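You operate a simulated robot arm through the tools that you are given. There is no shell and no other tool. Be economical: measure what you need, move in short steps, check, and stop when the job is done.

Carry out the task below with a simulated robot arm. There is one attempt and no reset: what you move stays moved.

## Task
Put one of the cedar blocks from the top of the landing table on the silver hand mirror. Then fetch the hand pump and stand it on the red coaster.
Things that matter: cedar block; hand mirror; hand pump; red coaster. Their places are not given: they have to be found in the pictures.

It is judged by the outcome, as a careful person would: the job done as asked, and still so three seconds after it is handed in. It fails if anything else is knocked over, pushed out of place, dropped, spilled or broken.

## Robot
A 6-joint arm with a two-finger parallel gripper, fixed in place. Base frame: the origin is at the foot of the arm, x ahead of it, y to its left, z up; the work surface is at about z = 0.76. Units: m, degrees, N and s.
With the tool pointing down near the work surface it reaches from about 0.26 to 0.68 m from the base axis. Its first joint turns from -66.0 to 66.0 degrees. Payload 2.9 kg.
The tool frame sits at the grasp point between the pads (the TCP): z along the fingers, y along the line on which they close. The tips reach 0.03 m beyond it. The gripper opens to 0.11 m. The fingers are 0.02 m wide and 0.01 m thick; the gripper's body (0.048 by 0.112 m) begins 0.055 m behind the TCP.
Orientation is that of the tool frame in the base frame, as [roll, pitch, yaw] about the fixed x, y, z axes, in that order (R = Rz(yaw) Ry(pitch) Rx(roll)). With the fingers straight down and closing along the base's y, the tool's x points along the base's -x, its y along +y and its z along -z.

## Interface
- The arm moves only by the tool servo_tool. Its argument "targets" is a list of rows, each a list of 7 numbers: the shift along the tool's x, y, z in m, then the turn, a rotation vector about the tool's x, y, z in degrees, then the opening, from 0 (shut) to 1 (fully open). In form: [[tx, ty, tz, ax, ay, az, hand], ...]. A call has 1 to 8 rows; each row shifts and turns the commanded pose from where the row before left it, along the tool's axes as they then stand. Rows are played at 5 a second. More than 0.05 m and 8.6 degrees between two rows, or a gripper value outside its range, and nothing of the call is played. Where a pose cannot be reached the arm comes as near as it can. A force on the tool above 40 N (or 10 N above the force at the start of the call, whichever is more), or a blocked arm, ends the call early, and 0.2 s more pass. The fingers move at their own pace (about 0.108 m/s each) and stop on an object; they squeeze with about 25 N. The grip force told is the motor's: it shows also when the fingers shut on nothing. Time passes only in rows, and 0.2 s behind the last, so rows that do not move let the fingers close. The reply holds the time, the measured pose of the TCP, the force on the tool along the base axes, the opening and the grip force, in the units named above and with some noise.
- Cameras (640 x 400 px; columns grow to the right, rows downward): "scene" is fixed at [0.0828, 0.4496, 1.363]; the picture's right is [-0.64, -0.77, 0.00], its down [-0.58, 0.48, -0.65] and it looks along [0.50, -0.42, -0.76] (base axes); focal length 342 px, centre (320, 200). "wrist" rides on the gripper at [-0.036, 0, -0.057] in the tool frame; the picture's right is [0.00, -1.00, 0.00], its down [0.97, 0.00, -0.24] and it looks along [0.24, 0.00, 0.97] (tool axes); focal length 218 px, centre (320, 200).
- grab_frame(camera): a new picture of that camera. It takes no simulated time.
- locate(camera, pixels): for up to 12 pixels [column, row] of the newest picture of that camera ("zoom" is the newest enlarged one), the place [x, y, z] in the base frame of the surface seen there, good to about 0.003 m. It takes no simulated time.
- close_up(camera, box): a new picture of the part [left, top, right, bottom] of that camera's present view, enlarged. It takes no simulated time.
- hand_in(): hands the job in; it is judged then, once.

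Go step by step. Measure first, check grasps and placings, and put right what went wrong. The budget is 80 turns and 34 pictures, counting those below and the enlarged ones. Unless the task says otherwise, let go and move clear before handing in, and close with one line.

The tools are called after ">>>" by a JSON object that holds its "op" and its "data". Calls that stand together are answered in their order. servo_tool: Moves the arm, as the interface text tells. Its arguments: {"type":"object","properties":{"targets":{"type":"array","items":{"type":"array","items":{"type":"number"}}}},"required":["targets"]} The other tools are called the same way: grab_frame (camera) takes a picture; locate (camera, pixels) gives the place of the surface under pixels of a picture; close_up (camera, box) takes an enlarged picture of a part of a camera's view; hand_in () hands the job in.

At the start:

```text
clock: 0.0
position: [0.3725, 0.1638, 1.0609]
orientation: [180.0, 0.0, -179.9]
wrist_force: [-0.5, -0.2, 0.6]
width: 0.1101
grasp_force: 0.0
```

scene: 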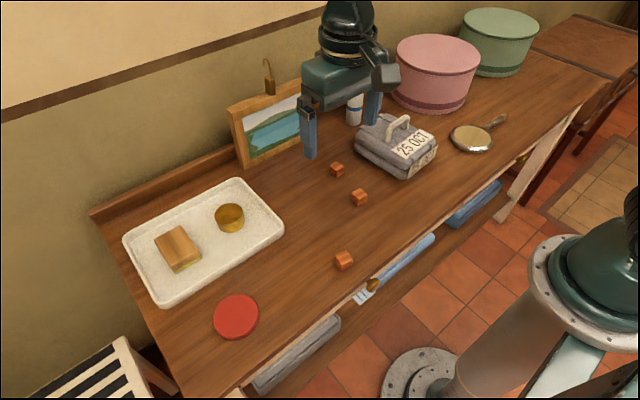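
wrist: 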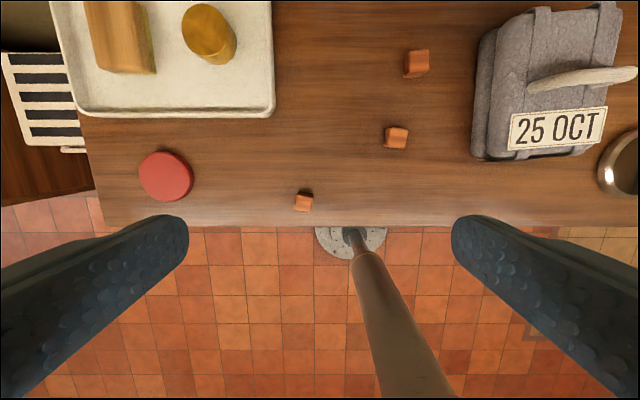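

The scene shows three small cedar blocks at about (337,169), (359,197) and (344,260), the mirror at (472,138) and the red coaster at (236,317). The hand pump isn't clear yet: it could be the white bottle at (355,108) or something on the lower shelf, so I'll enlarge both areas and locate the rest.

>>> {"op": "close_up", "data": {"camera": "scene", "box": [290, 60, 450, 160]}}

>>> {"op": "close_up", "data": {"camera": "scene", "box": [240, 170, 520, 345]}}

>>> {"op": "locate", "data": {"camera": "scene", "pixels": [[337, 166], [359, 193], [343, 257], [470, 139], [236, 315], [355, 110], [400, 270], [372, 285], [497, 122], [455, 137], [488, 143], [230, 214]]}}

```text
4.00 times, centred on (370, 110) of scene
```

zoom: 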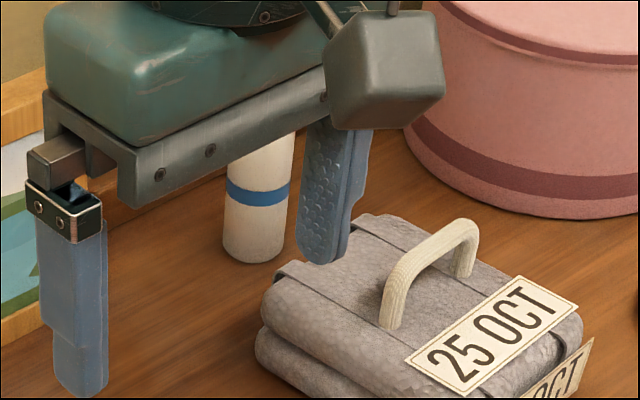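

```text
2.29 times, centred on (380, 258) of scene
```

zoom: 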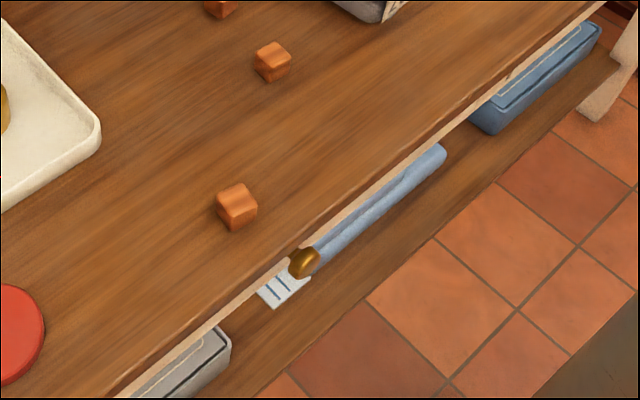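

```text
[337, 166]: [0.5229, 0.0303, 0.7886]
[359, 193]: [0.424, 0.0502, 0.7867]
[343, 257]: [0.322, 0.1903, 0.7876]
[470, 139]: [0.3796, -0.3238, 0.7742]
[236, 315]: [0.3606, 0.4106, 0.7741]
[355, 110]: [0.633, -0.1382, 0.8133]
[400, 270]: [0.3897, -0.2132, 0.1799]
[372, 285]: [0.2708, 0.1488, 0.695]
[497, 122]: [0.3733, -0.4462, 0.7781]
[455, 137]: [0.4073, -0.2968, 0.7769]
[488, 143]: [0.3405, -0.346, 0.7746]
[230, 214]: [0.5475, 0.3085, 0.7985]
```

The white cylinder with a blue band at (0.63,-0.14) is probably the pump, with its top hidden by the gripper. I'll enlarge the blocks in the wrist view to get their orientation, and the mirror to see its surface.

>>> {"op": "close_up", "data": {"camera": "wrist", "box": [280, 30, 480, 155]}}

>>> {"op": "locate", "data": {"camera": "zoom", "pixels": [[345, 315], [412, 317], [407, 375], [337, 368], [375, 345], [440, 100]]}}

>>> {"op": "close_up", "data": {"camera": "scene", "box": [430, 100, 526, 160]}}

```text
3.20 times, centred on (380, 92) of wrist
```

zoom: 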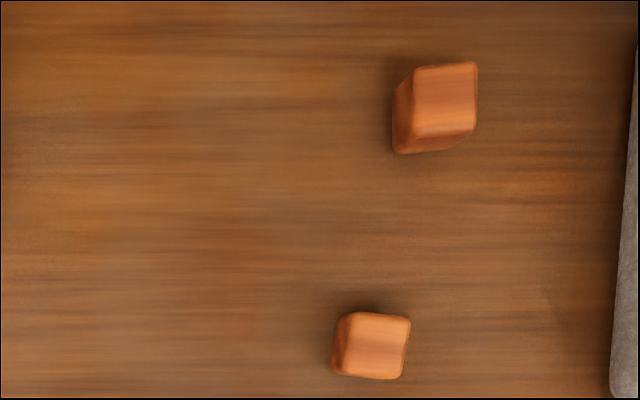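

```text
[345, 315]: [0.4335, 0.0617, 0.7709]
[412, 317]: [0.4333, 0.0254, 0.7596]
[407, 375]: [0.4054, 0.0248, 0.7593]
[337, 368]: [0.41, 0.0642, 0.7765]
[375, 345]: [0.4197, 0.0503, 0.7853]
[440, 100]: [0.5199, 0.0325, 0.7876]
```

```text
6.67 times, centred on (478, 130) of scene
```

zoom: 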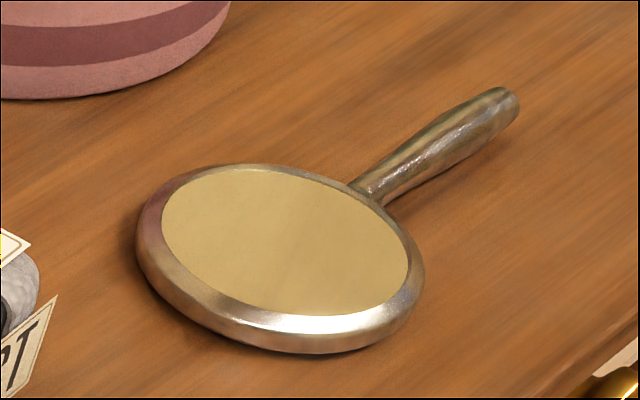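

The middle block's top centre is about (0.420,0.050,0.786), lying nearly square to the base, and it has free space around it. The mirror glass centre is near (0.38,-0.33,0.775). I'll move above the middle block.

>>> {"op": "servo_tool", "data": {"targets": [[-0.0095, -0.0227, 0.034, 0, 0, 0, 0.7], [-0.0095, -0.0227, 0.034, 0, 0, 0, 0.7], [-0.0095, -0.0227, 0.034, 0, 0, 0, 0.7], [-0.0095, -0.0227, 0.034, 0, 0, 0, 0.7], [-0.0095, -0.0227, 0.034, 0, 0, 0, 0.7], [0, 0, 0, 0, 0, 0, 0.7]]}}

>>> {"op": "grab_frame", "data": {"camera": "wrist"}}

>>> {"op": "grab_frame", "data": {"camera": "scene"}}

```text
clock: 1.4
position: [0.421, 0.0515, 0.8901]
orientation: [-180.0, 0.0, -179.9]
wrist_force: [0.8, 0.2, 1.4]
width: 0.0772
grasp_force: 0.0
```

```text
27 pictures are left
```

wrist: 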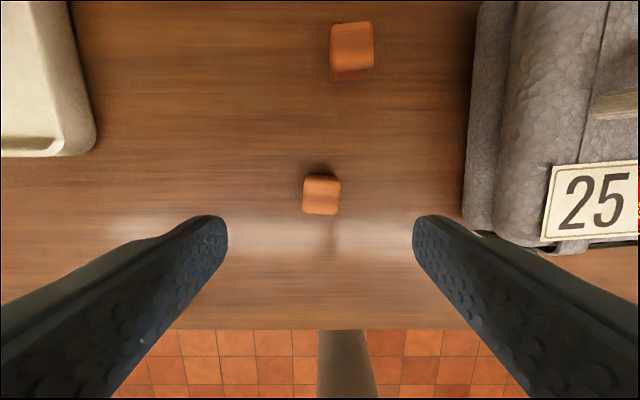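

```text
26 pictures are left
```

scene: 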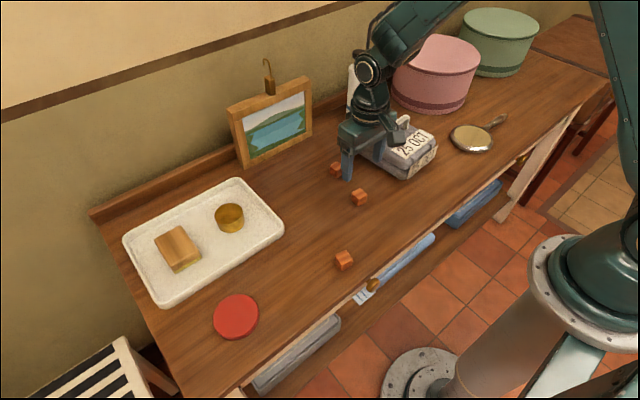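

The middle block now sits at wrist (321,195), centred between the fingers. I'll check exactly where it is.

>>> {"op": "locate", "data": {"camera": "wrist", "pixels": [[322, 194], [308, 194], [336, 194], [322, 180], [322, 209], [468, 150]]}}

```text
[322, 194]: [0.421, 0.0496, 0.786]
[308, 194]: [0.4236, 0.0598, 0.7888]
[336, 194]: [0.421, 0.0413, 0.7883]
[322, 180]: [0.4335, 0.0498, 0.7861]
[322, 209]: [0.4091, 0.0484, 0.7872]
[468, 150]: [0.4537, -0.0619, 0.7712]
```

Block centre is (0.421,0.050), top z 0.787, right under the TCP. I'll descend to z 0.794, leaving the tips about 4 mm above the table, and close.

>>> {"op": "servo_tool", "data": {"targets": [[0, -0.001, 0.032, 0, 0, 0, 0.7], [0, 0, 0.032, 0, 0, 0, 0.7], [0, 0, 0.032, 0, 0, 0, 0.7], [0, 0, 0, 0, 0, 0, 0.5], [0, 0, 0, 0, 0, 0, 0], [0, 0, 0, 0, 0, 0, 0], [0, 0, 0, 0, 0, 0, 0]]}}

```text
clock: 3.0
position: [0.4195, 0.05, 0.7947]
orientation: [-180.0, 0.0, -180.0]
wrist_force: [0.6, 0.5, 0.3]
width: 0.0263
grasp_force: 24.7
```

The grip holds at width 0.0263 with 24.7 N. I'll lift, then carry it high over the bag towards the mirror.

>>> {"op": "servo_tool", "data": {"targets": [[0, 0, -0.03, 0, 0, 0, 0], [0, 0, -0.045, 0, 0, 0, 0], [0, 0, -0.045, 0, 0, 0, 0], [0, 0, -0.045, 0, 0, 0, 0], [0, 0, -0.035, 0, 0, 0, 0], [0, 0, 0, 0, 0, 0, 0]]}}

>>> {"op": "servo_tool", "data": {"targets": [[0.0052, -0.047, 0, 0, 0, 0, 0], [0.0052, -0.047, 0, 0, 0, 0, 0], [0.0052, -0.047, 0, 0, 0, 0, 0], [0.0052, -0.047, 0, 0, 0, 0, 0], [0.0052, -0.047, 0, 0, 0, 0, 0], [0.0052, -0.047, 0, 0, 0, 0, 0], [0.0052, -0.047, 0, 0, 0, 0, 0], [0.0052, -0.047, 0, 0, 0, 0, 0]]}}

>>> {"op": "grab_frame", "data": {"camera": "wrist"}}

>>> {"op": "grab_frame", "data": {"camera": "scene"}}

```text
clock: 4.4
position: [0.4182, 0.0503, 0.9938]
orientation: [-180.0, 0.0, -179.8]
wrist_force: [0.3, 0.5, -0.2]
width: 0.0265
grasp_force: 24.9
```

```text
clock: 6.2
position: [0.3775, -0.3269, 0.9958]
orientation: [-180.0, 0.0, 180.0]
wrist_force: [-0.4, -0.3, -1.1]
width: 0.0264
grasp_force: 25.0
```

```text
25 pictures are left
```

wrist: 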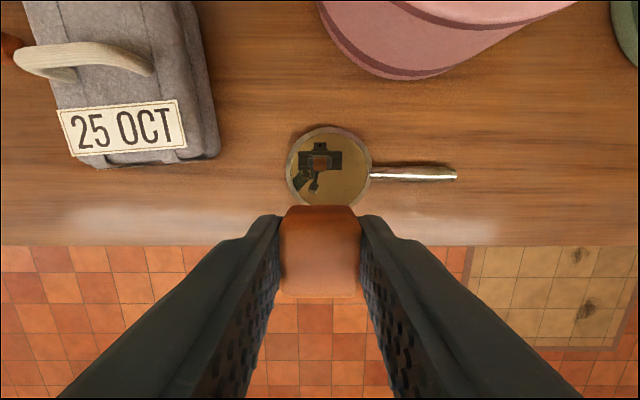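

```text
24 pictures are left
```

scene: 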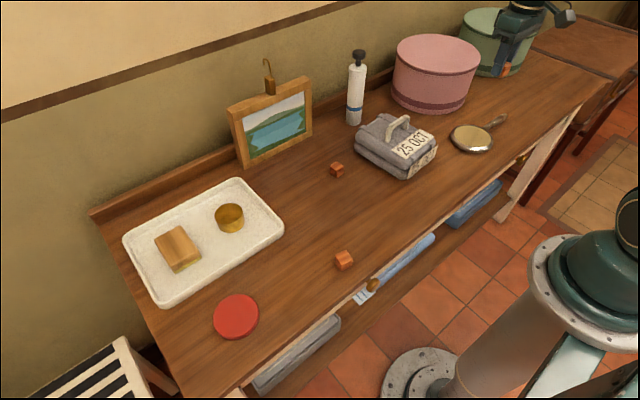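

The pump is in full view now: a white tube with a black knob at scene (357,88). The mirror head is centred near wrist (330,165), so I'll measure it and the pump.

>>> {"op": "locate", "data": {"camera": "wrist", "pixels": [[290, 168], [369, 168], [330, 133], [330, 198], [345, 168], [370, 70], [218, 140]]}}

>>> {"op": "locate", "data": {"camera": "scene", "pixels": [[359, 54], [357, 70], [356, 90], [355, 108], [354, 122], [348, 95], [364, 95], [352, 62], [402, 125], [236, 315], [216, 316], [257, 316]]}}

>>> {"op": "close_up", "data": {"camera": "scene", "box": [300, 30, 428, 150]}}

```text
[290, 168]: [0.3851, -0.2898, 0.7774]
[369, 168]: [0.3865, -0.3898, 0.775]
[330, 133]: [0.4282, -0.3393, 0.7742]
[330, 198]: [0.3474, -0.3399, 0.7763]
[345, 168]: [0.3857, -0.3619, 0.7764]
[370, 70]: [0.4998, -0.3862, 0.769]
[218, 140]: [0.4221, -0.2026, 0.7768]
```

```text
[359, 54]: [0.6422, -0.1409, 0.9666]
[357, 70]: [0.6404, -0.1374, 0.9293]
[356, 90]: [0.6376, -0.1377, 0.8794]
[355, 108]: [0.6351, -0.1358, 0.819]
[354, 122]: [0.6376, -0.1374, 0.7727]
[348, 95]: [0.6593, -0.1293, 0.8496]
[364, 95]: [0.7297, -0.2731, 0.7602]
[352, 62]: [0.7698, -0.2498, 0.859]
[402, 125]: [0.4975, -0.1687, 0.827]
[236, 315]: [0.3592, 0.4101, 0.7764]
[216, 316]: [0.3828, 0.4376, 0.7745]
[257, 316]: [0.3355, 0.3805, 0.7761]
```

```text
3.33 times, centred on (364, 90) of scene
```

zoom: 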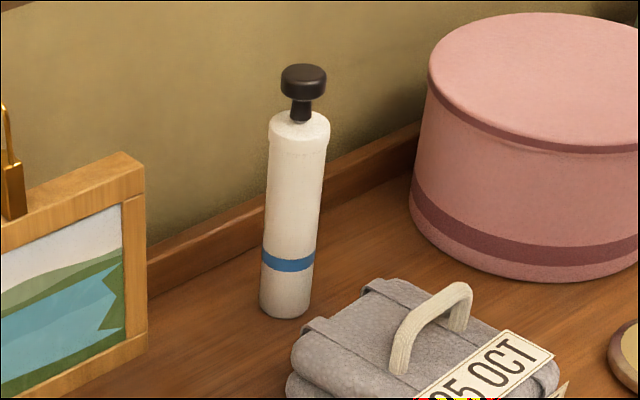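

The mirror centre is (0.387,-0.340) with glass at z≈0.776, so the block should touch at TCP z ≈0.811. I'll align and descend to just above that.

>>> {"op": "servo_tool", "data": {"targets": [[-0.0095, -0.0128, 0.03, 0, 0, 0, 0], [0, 0, 0.04, 0, 0, 0, 0], [0, 0, 0.04, 0, 0, 0, 0], [0, 0, 0.04, 0, 0, 0, 0], [0, 0, 0.028, 0, 0, 0, 0], [0, 0, 0, 0, 0, 0, 0]]}}

>>> {"op": "close_up", "data": {"camera": "scene", "box": [430, 90, 526, 160]}}

```text
clock: 7.6
position: [0.387, -0.3401, 0.8169]
orientation: [-180.0, 0.0, 180.0]
wrist_force: [0.0, 0.1, -0.4]
width: 0.0266
grasp_force: 25.6
```

```text
5.71 times, centred on (478, 125) of scene
```

zoom: 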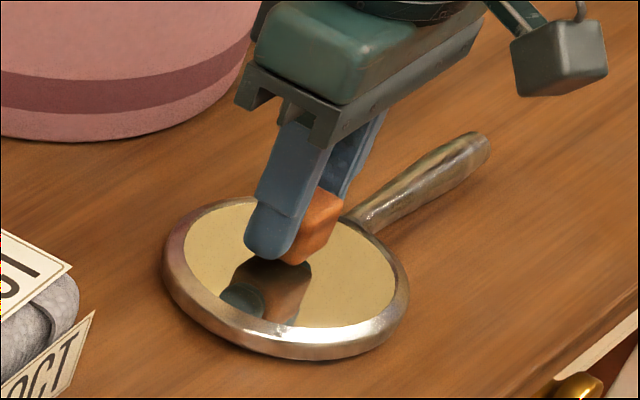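

The block is just above the centre of the glass. I'll lower it in small steps.

>>> {"op": "servo_tool", "data": {"targets": [[0, 0, 0.002, 0, 0, 0, 0], [0, 0, 0.002, 0, 0, 0, 0], [0, 0, 0.001, 0, 0, 0, 0], [0, 0, 0, 0, 0, 0, 0]]}}

```text
clock: 8.6
position: [0.3876, -0.3398, 0.8127]
orientation: [-180.0, 0.0, 180.0]
wrist_force: [-0.7, 0.5, 3.2]
width: 0.0264
grasp_force: 24.5
```

A 3 N upward force suggests first contact. I'll go one more millimetre, then release and check.

>>> {"op": "servo_tool", "data": {"targets": [[0, 0, 0.001, 0, 0, 0, 0], [0, 0, 0, 0, 0, 0, 0]]}}

```text
clock: 9.2
position: [0.3888, -0.3407, 0.8123]
orientation: [-179.9, 0.1, -180.0]
wrist_force: [-3.6, 1.8, 13.9]
width: 0.0267
grasp_force: 25.2
```

Contact is firm at 14 N. I'll back off slightly, open, and rise clear.

>>> {"op": "servo_tool", "data": {"targets": [[0, 0, -0.001, 0, 0, 0, 0], [0, 0, 0, 0, 0, 0, 0.35], [0, 0, 0, 0, 0, 0, 0.5], [0, 0, 0, 0, 0, 0, 0.5], [0, 0, -0.03, 0, 0, 0, 0.5], [0, 0, -0.04, 0, 0, 0, 0.5], [0, 0, -0.04, 0, 0, 0, 0.5], [0, 0, -0.04, 0, 0, 0, 0.5]]}}

>>> {"op": "close_up", "data": {"camera": "scene", "box": [430, 90, 526, 160]}}

```text
clock: 11.0
position: [0.3857, -0.3389, 0.9625]
orientation: [-180.0, -0.1, 180.0]
wrist_force: [0.3, -0.2, -0.5]
width: 0.0549
grasp_force: 0.1
```

```text
5.71 times, centred on (478, 125) of scene
```

zoom: 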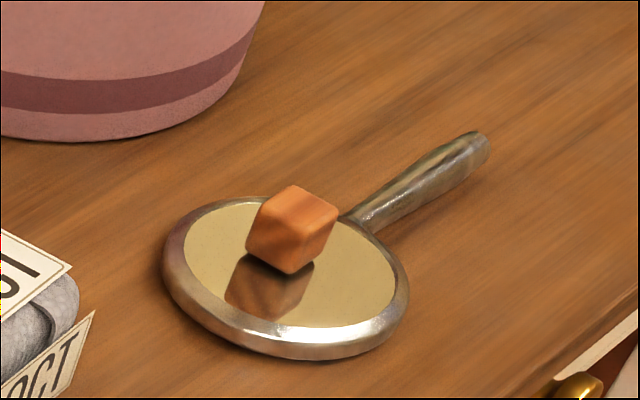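

The block rests squarely on the mirror. Next is the pump, and before moving I'll measure its knob and the heights of the things around the path.

>>> {"op": "grab_frame", "data": {"camera": "scene"}}

>>> {"op": "locate", "data": {"camera": "scene", "pixels": [[359, 51], [359, 53], [358, 66], [349, 75], [363, 75], [404, 117], [268, 60], [300, 80], [400, 45], [430, 45], [345, 92], [398, 116]]}}

>>> {"op": "close_up", "data": {"camera": "scene", "box": [326, 40, 390, 80]}}

>>> {"op": "locate", "data": {"camera": "zoom", "pixels": [[338, 110], [338, 125], [338, 150], [300, 125], [370, 125], [330, 200], [330, 250], [330, 290], [310, 270], [370, 270], [290, 380], [370, 380]]}}

```text
20 pictures are left
```

scene: 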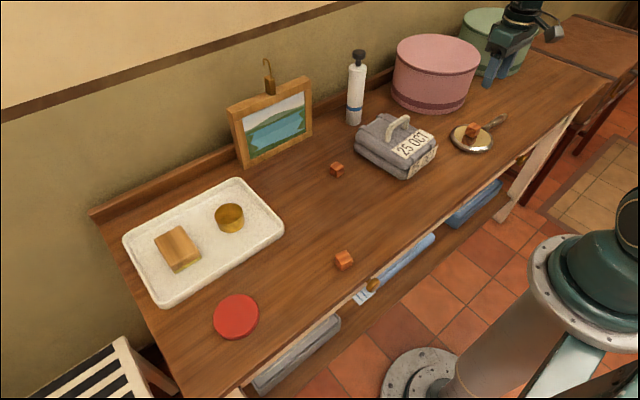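

```text
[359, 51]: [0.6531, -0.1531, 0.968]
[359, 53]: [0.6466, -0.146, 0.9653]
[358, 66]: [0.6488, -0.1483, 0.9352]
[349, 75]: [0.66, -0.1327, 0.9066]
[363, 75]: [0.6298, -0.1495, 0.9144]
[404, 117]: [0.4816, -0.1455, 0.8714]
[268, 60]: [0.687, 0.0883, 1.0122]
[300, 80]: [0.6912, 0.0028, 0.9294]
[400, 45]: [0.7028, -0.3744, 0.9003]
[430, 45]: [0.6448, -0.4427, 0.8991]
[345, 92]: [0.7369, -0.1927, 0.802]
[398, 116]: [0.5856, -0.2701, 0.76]
```

```text
10.00 times, centred on (358, 60) of scene
```

zoom: 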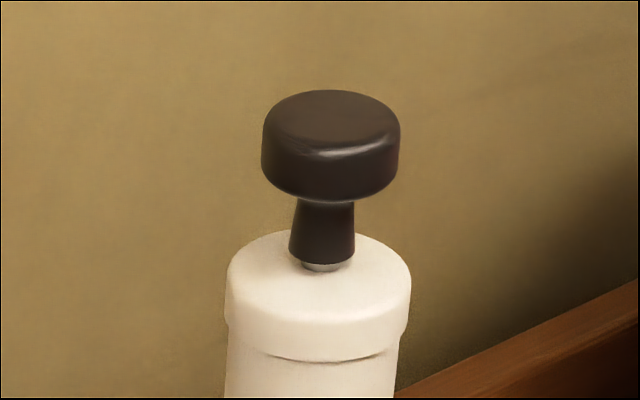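

```text
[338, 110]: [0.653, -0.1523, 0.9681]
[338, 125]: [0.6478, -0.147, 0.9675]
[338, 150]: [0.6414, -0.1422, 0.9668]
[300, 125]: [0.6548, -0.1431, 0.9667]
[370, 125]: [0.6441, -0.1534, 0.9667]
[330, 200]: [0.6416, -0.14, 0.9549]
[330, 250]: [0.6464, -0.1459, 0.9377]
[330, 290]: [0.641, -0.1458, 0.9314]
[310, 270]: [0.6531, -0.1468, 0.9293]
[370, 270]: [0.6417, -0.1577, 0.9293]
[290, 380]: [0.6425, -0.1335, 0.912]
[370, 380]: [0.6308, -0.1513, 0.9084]
```

The pump's axis is about (0.651,-0.151), with its knob top at z 0.968 and tube top at 0.930. A vertical grasp on the tube's top with TCP at about 0.918 leaves the palm just above the knob. I'll rise to 1.07 and move over it with the gripper open.

>>> {"op": "servo_tool", "data": {"targets": [[0, 0, -0.036, 0, 0, 0, 0.8], [0, 0, -0.036, 0, 0, 0, 0.8], [0, 0, -0.036, 0, 0, 0, 0.8], [0, 0, 0, 0, 0, 0, 0.8]]}}

>>> {"op": "servo_tool", "data": {"targets": [[-0.033, 0.0235, 0, 0, 0, 0, 0.8], [-0.033, 0.0235, 0, 0, 0, 0, 0.8], [-0.033, 0.0235, 0, 0, 0, 0, 0.8], [-0.033, 0.0235, 0, 0, 0, 0, 0.8], [-0.033, 0.0235, 0, 0, 0, 0, 0.8], [-0.033, 0.0235, 0, 0, 0, 0, 0.8], [-0.033, 0.0235, 0, 0, 0, 0, 0.8], [-0.033, 0.0235, 0, 0, 0, 0, 0.8]]}}

>>> {"op": "grab_frame", "data": {"camera": "wrist"}}

```text
clock: 12.0
position: [0.3885, -0.338, 1.0704]
orientation: [179.9, 0.0, -180.0]
wrist_force: [-0.6, 0.9, -0.2]
width: 0.0879
grasp_force: 0.1
```

```text
clock: 13.8
position: [0.6351, -0.1408, 1.0642]
orientation: [-180.0, -0.1, 179.8]
wrist_force: [-0.5, -0.7, 0.5]
width: 0.0877
grasp_force: 0.0
out of reach, approached as far as the arm can: row 8
```

```text
18 pictures are left
```

wrist: 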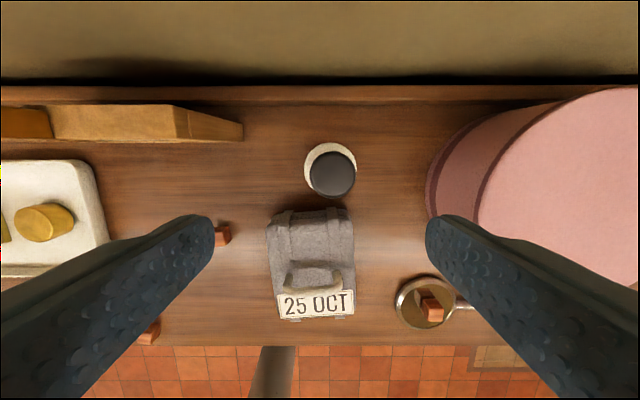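

At this height the reach ends just short, at (0.635,-0.141). Lower down should reach farther, so I'll drop a little with the tips still above the knob, moving toward the axis.

>>> {"op": "servo_tool", "data": {"targets": [[0, 0, 0.02, 0, 0, 0, 0.8], [0, 0, 0.02, 0, 0, 0, 0.8], [0, 0, 0, 0, 0, 0, 0.8]]}}

>>> {"op": "locate", "data": {"camera": "wrist", "pixels": [[332, 174], [310, 174], [355, 174], [332, 153], [332, 195]]}}

```text
clock: 14.6
position: [0.6339, -0.1402, 1.0238]
orientation: [-180.0, 0.0, 180.0]
wrist_force: [-1.1, 0.3, 1.2]
width: 0.088
grasp_force: 0.0
```

```text
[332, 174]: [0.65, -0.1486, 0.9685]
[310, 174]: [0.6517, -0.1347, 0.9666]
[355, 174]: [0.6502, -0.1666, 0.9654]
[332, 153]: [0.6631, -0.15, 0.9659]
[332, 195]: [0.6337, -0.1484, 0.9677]
```

The knob's centre is (0.650,-0.150). I'll shift the last 16 mm at this lower height.

>>> {"op": "servo_tool", "data": {"targets": [[-0.008, -0.005, 0.005, 0, 0, 0, 0.8], [-0.008, -0.005, 0.005, 0, 0, 0, 0.8], [0, 0, 0, 0, 0, 0, 0.8]]}}

```text
clock: 15.4
position: [0.6452, -0.1508, 1.0122]
orientation: [180.0, 0.0, -180.0]
wrist_force: [1.1, 0.4, 0.0]
width: 0.088
grasp_force: 0.0
out of reach, approached as far as the arm can: row 2
```

Now at (0.645,-0.151). Lower down I can get the remaining 5 mm, and the fingers (88 mm apart) clear the knob on both sides. I'll descend toward 0.92.

>>> {"op": "servo_tool", "data": {"targets": [[0, 0, 0.03, 0, 0, 0, 0.8], [-0.0025, 0, 0.03, 0, 0, 0, 0.8], [-0.002, 0, 0.025, 0, 0, 0, 0.8], [0, 0, 0, 0, 0, 0, 0.8]]}}

>>> {"op": "close_up", "data": {"camera": "scene", "box": [300, 20, 428, 140]}}

```text
clock: 16.4
position: [0.6501, -0.1506, 0.9274]
orientation: [180.0, 0.0, 180.0]
wrist_force: [0.4, 0.1, 0.9]
width: 0.0881
grasp_force: 0.0
```

```text
3.33 times, centred on (364, 80) of scene
```

zoom: 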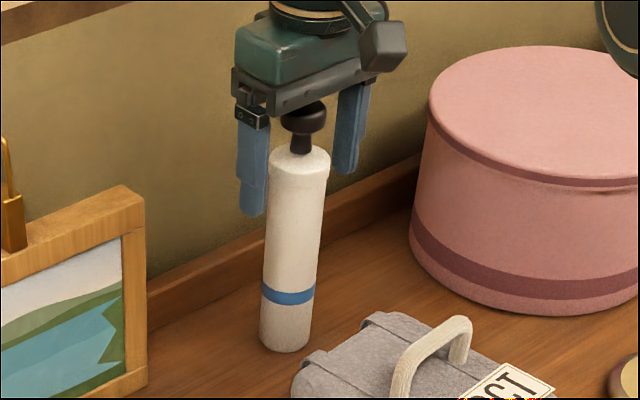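

Aligned over the pump, with the knob just below the palm. I'll go 8 mm lower and close.

>>> {"op": "servo_tool", "data": {"targets": [[0, 0, 0.004, 0, 0, 0, 0.8], [0, 0, 0.004, 0, 0, 0, 0.8], [0, 0, 0, 0, 0, 0, 0.5], [0, 0, 0, 0, 0, 0, 0], [0, 0, 0, 0, 0, 0, 0], [0, 0, 0, 0, 0, 0, 0]]}}

```text
clock: 17.8
position: [0.6512, -0.1509, 0.9206]
orientation: [-180.0, 0.1, -179.9]
wrist_force: [0.8, 0.6, 0.1]
width: 0.0434
grasp_force: 25.3
```

Gripped at 43 mm with 25 N. I'll lift straight up, easing back toward the base as the height rises.

>>> {"op": "servo_tool", "data": {"targets": [[0, 0, -0.01, 0, 0, 0, 0], [0, 0, -0.025, 0, 0, 0, 0], [0.002, 0, -0.03, 0, 0, 0, 0], [0.008, 0.002, -0.03, 0, 0, 0, 0], [0.012, 0.003, -0.03, 0, 0, 0, 0], [0.012, 0.003, -0.03, 0, 0, 0, 0], [0, 0, 0, 0, 0, 0, 0]]}}

>>> {"op": "grab_frame", "data": {"camera": "scene"}}

```text
clock: 19.4
position: [0.6177, -0.1421, 1.0754]
orientation: [-180.0, 0.0, -179.9]
wrist_force: [0.0, 0.0, -2.5]
width: 0.0435
grasp_force: 25.4
```

```text
16 pictures are left
```

scene: 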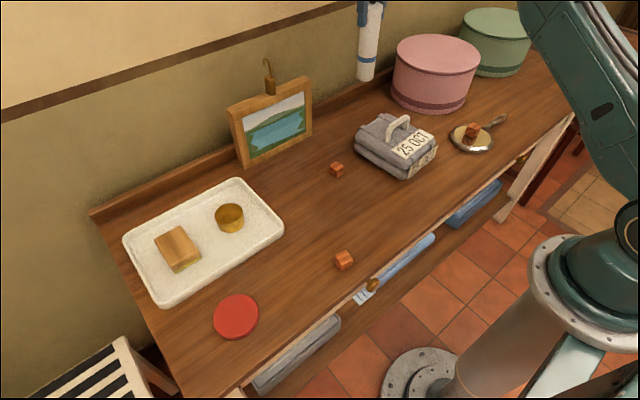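

The pump is up and vertical, with its bottom at about z 0.915, clear of the bag handle at 0.87. I'll carry it toward the coaster centre at (0.359,0.409).

>>> {"op": "servo_tool", "data": {"targets": [[0.0199, 0.0424, 0, 0, 0, 0, 0], [0.0199, 0.0424, 0, 0, 0, 0, 0], [0.0199, 0.0424, 0, 0, 0, 0, 0], [0.0199, 0.0424, 0, 0, 0, 0, 0], [0.0199, 0.0424, 0, 0, 0, 0, 0], [0.0199, 0.0424, 0, 0, 0, 0, 0], [0.0199, 0.0424, 0, 0, 0, 0, 0]]}}

>>> {"op": "servo_tool", "data": {"targets": [[0.0199, 0.0424, 0, 0, 0, 0, 0], [0.0199, 0.0424, 0, 0, 0, 0, 0], [0.0199, 0.0424, 0, 0, 0, 0, 0], [0.0199, 0.0424, 0, 0, 0, 0, 0], [0.0199, 0.0424, 0, 0, 0, 0, 0], [0.0199, 0.0424, 0, 0, 0, 0, 0], [0, 0, 0, 0, 0, 0, 0]]}}

>>> {"op": "grab_frame", "data": {"camera": "scene"}}

>>> {"op": "grab_frame", "data": {"camera": "wrist"}}

```text
clock: 21.0
position: [0.4799, 0.1573, 1.0718]
orientation: [179.9, 0.0, 179.9]
wrist_force: [0.0, 0.5, -2.2]
width: 0.0434
grasp_force: 24.9
```

```text
clock: 22.6
position: [0.3588, 0.4077, 1.0747]
orientation: [-180.0, 0.1, -180.0]
wrist_force: [0.5, 0.3, -2.4]
width: 0.0436
grasp_force: 24.9
```

```text
15 pictures are left
```

scene: 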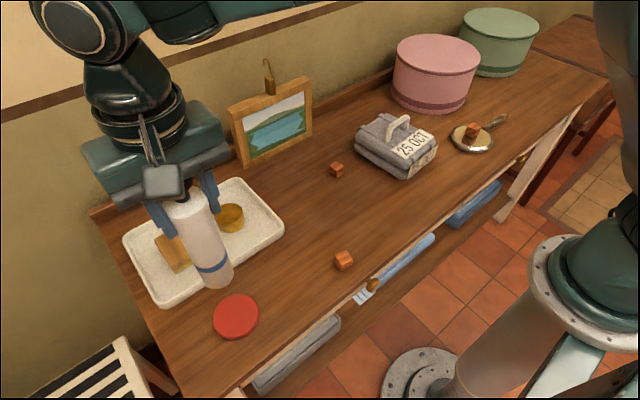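

```text
14 pictures are left
```

wrist: 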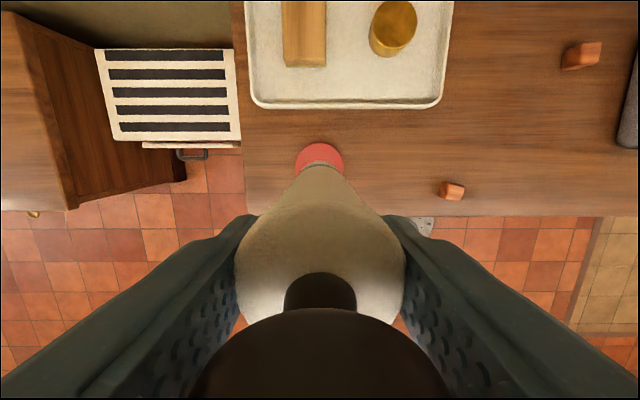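

The pump is over the coaster and upright. Contact is expected near TCP z 0.936, so I'll lower to about 0.945 first.

>>> {"op": "servo_tool", "data": {"targets": [[0, 0.001, 0.035, 0, 0, 0, 0], [0, 0, 0.035, 0, 0, 0, 0], [0, 0, 0.035, 0, 0, 0, 0], [0, 0, 0.022, 0, 0, 0, 0], [0, 0, 0, 0, 0, 0, 0]]}}

>>> {"op": "close_up", "data": {"camera": "scene", "box": [150, 230, 310, 350]}}

```text
clock: 23.8
position: [0.3574, 0.4076, 0.9467]
orientation: [-179.9, 0.0, -180.0]
wrist_force: [0.8, 0.7, -3.4]
width: 0.0436
grasp_force: 25.1
```

```text
3.33 times, centred on (230, 290) of scene
```

zoom: 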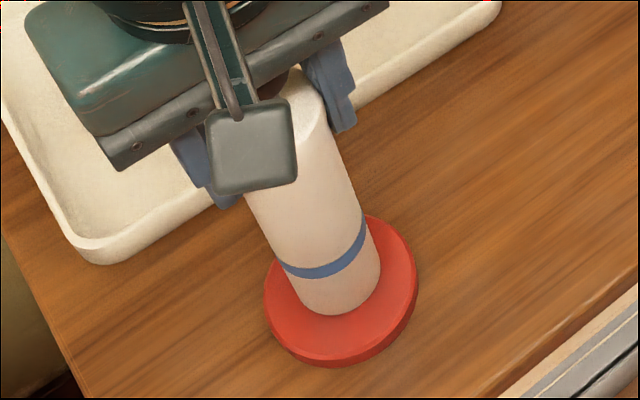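

The pump's base is hovering over the coaster and well centred. I'll lower it in fine steps, watching the force.

>>> {"op": "servo_tool", "data": {"targets": [[0, 0, 0.003, 0, 0, 0, 0], [0, 0, 0.003, 0, 0, 0, 0], [0, 0, 0.002, 0, 0, 0, 0], [0, 0, 0, 0, 0, 0, 0]]}}

```text
clock: 24.8
position: [0.3569, 0.4104, 0.9399]
orientation: [-179.9, 0.1, 180.0]
wrist_force: [0.4, 0.0, -2.6]
width: 0.0434
grasp_force: 24.7
```

>>> {"op": "servo_tool", "data": {"targets": [[0, 0, 0.0015, 0, 0, 0, 0], [0, 0, 0.0015, 0, 0, 0, 0], [0, 0, 0, 0, 0, 0, 0]]}}

```text
clock: 25.6
position: [0.3577, 0.41, 0.9373]
orientation: [-179.9, 0.1, 179.9]
wrist_force: [0.0, -0.2, -2.6]
width: 0.0435
grasp_force: 25.0
```

The force still reads -2.6 N, so the pump's weight is on the gripper. I'll lower further by single millimetres.

>>> {"op": "servo_tool", "data": {"targets": [[0, 0, 0.001, 0, 0, 0, 0], [0, 0, 0, 0, 0, 0, 0]]}}

>>> {"op": "servo_tool", "data": {"targets": [[0, 0, 0.001, 0, 0, 0, 0], [0, 0, 0, 0, 0, 0, 0]]}}

```text
clock: 26.2
position: [0.3579, 0.4106, 0.9366]
orientation: [180.0, 0.0, 179.9]
wrist_force: [-0.4, 0.1, -0.7]
width: 0.0434
grasp_force: 24.9
```

```text
clock: 26.8
position: [0.3589, 0.4103, 0.935]
orientation: [-180.0, 0.0, -180.0]
wrist_force: [-2.9, -3.4, 11.6]
width: 0.0434
grasp_force: 24.8
```

The force jumped to 11.6 N, so the pump is standing on the coaster. I'll ease back 1 mm, open, and rise straight up past the knob.

>>> {"op": "servo_tool", "data": {"targets": [[0, 0, -0.001, 0, 0, 0, 0], [0, 0, 0, 0, 0, 0, 0.5], [0, 0, 0, 0, 0, 0, 0.8], [0, 0, 0, 0, 0, 0, 0.8], [0, 0, -0.03, 0, 0, 0, 0.8], [0, 0, -0.04, 0, 0, 0, 0.8], [0, 0, -0.04, 0, 0, 0, 0.8], [0, 0, -0.04, 0, 0, 0, 0.8]]}}

>>> {"op": "grab_frame", "data": {"camera": "scene"}}

```text
clock: 28.6
position: [0.3572, 0.411, 1.0854]
orientation: [-180.0, 0.1, 180.0]
wrist_force: [0.4, 1.3, 0.0]
width: 0.0881
grasp_force: 0.1
```

```text
12 pictures are left
```

scene: 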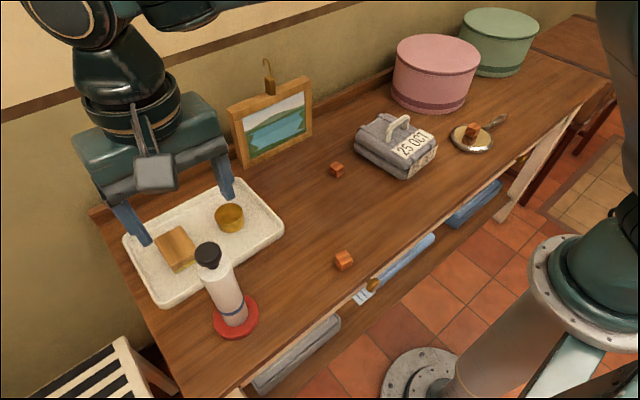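

The pump stands upright on the coaster at (234,315), the block is on the mirror at (472,131), and everything else is where it was. The gripper is open and clear above the pump, so I'll hand in.

>>> {"op": "hand_in", "data": {}}

```text
The job is handed in.
```

One cedar block is on the silver hand mirror, the hand pump is standing on the red coaster, and nothing else looked moved in the last picture before I handed in.
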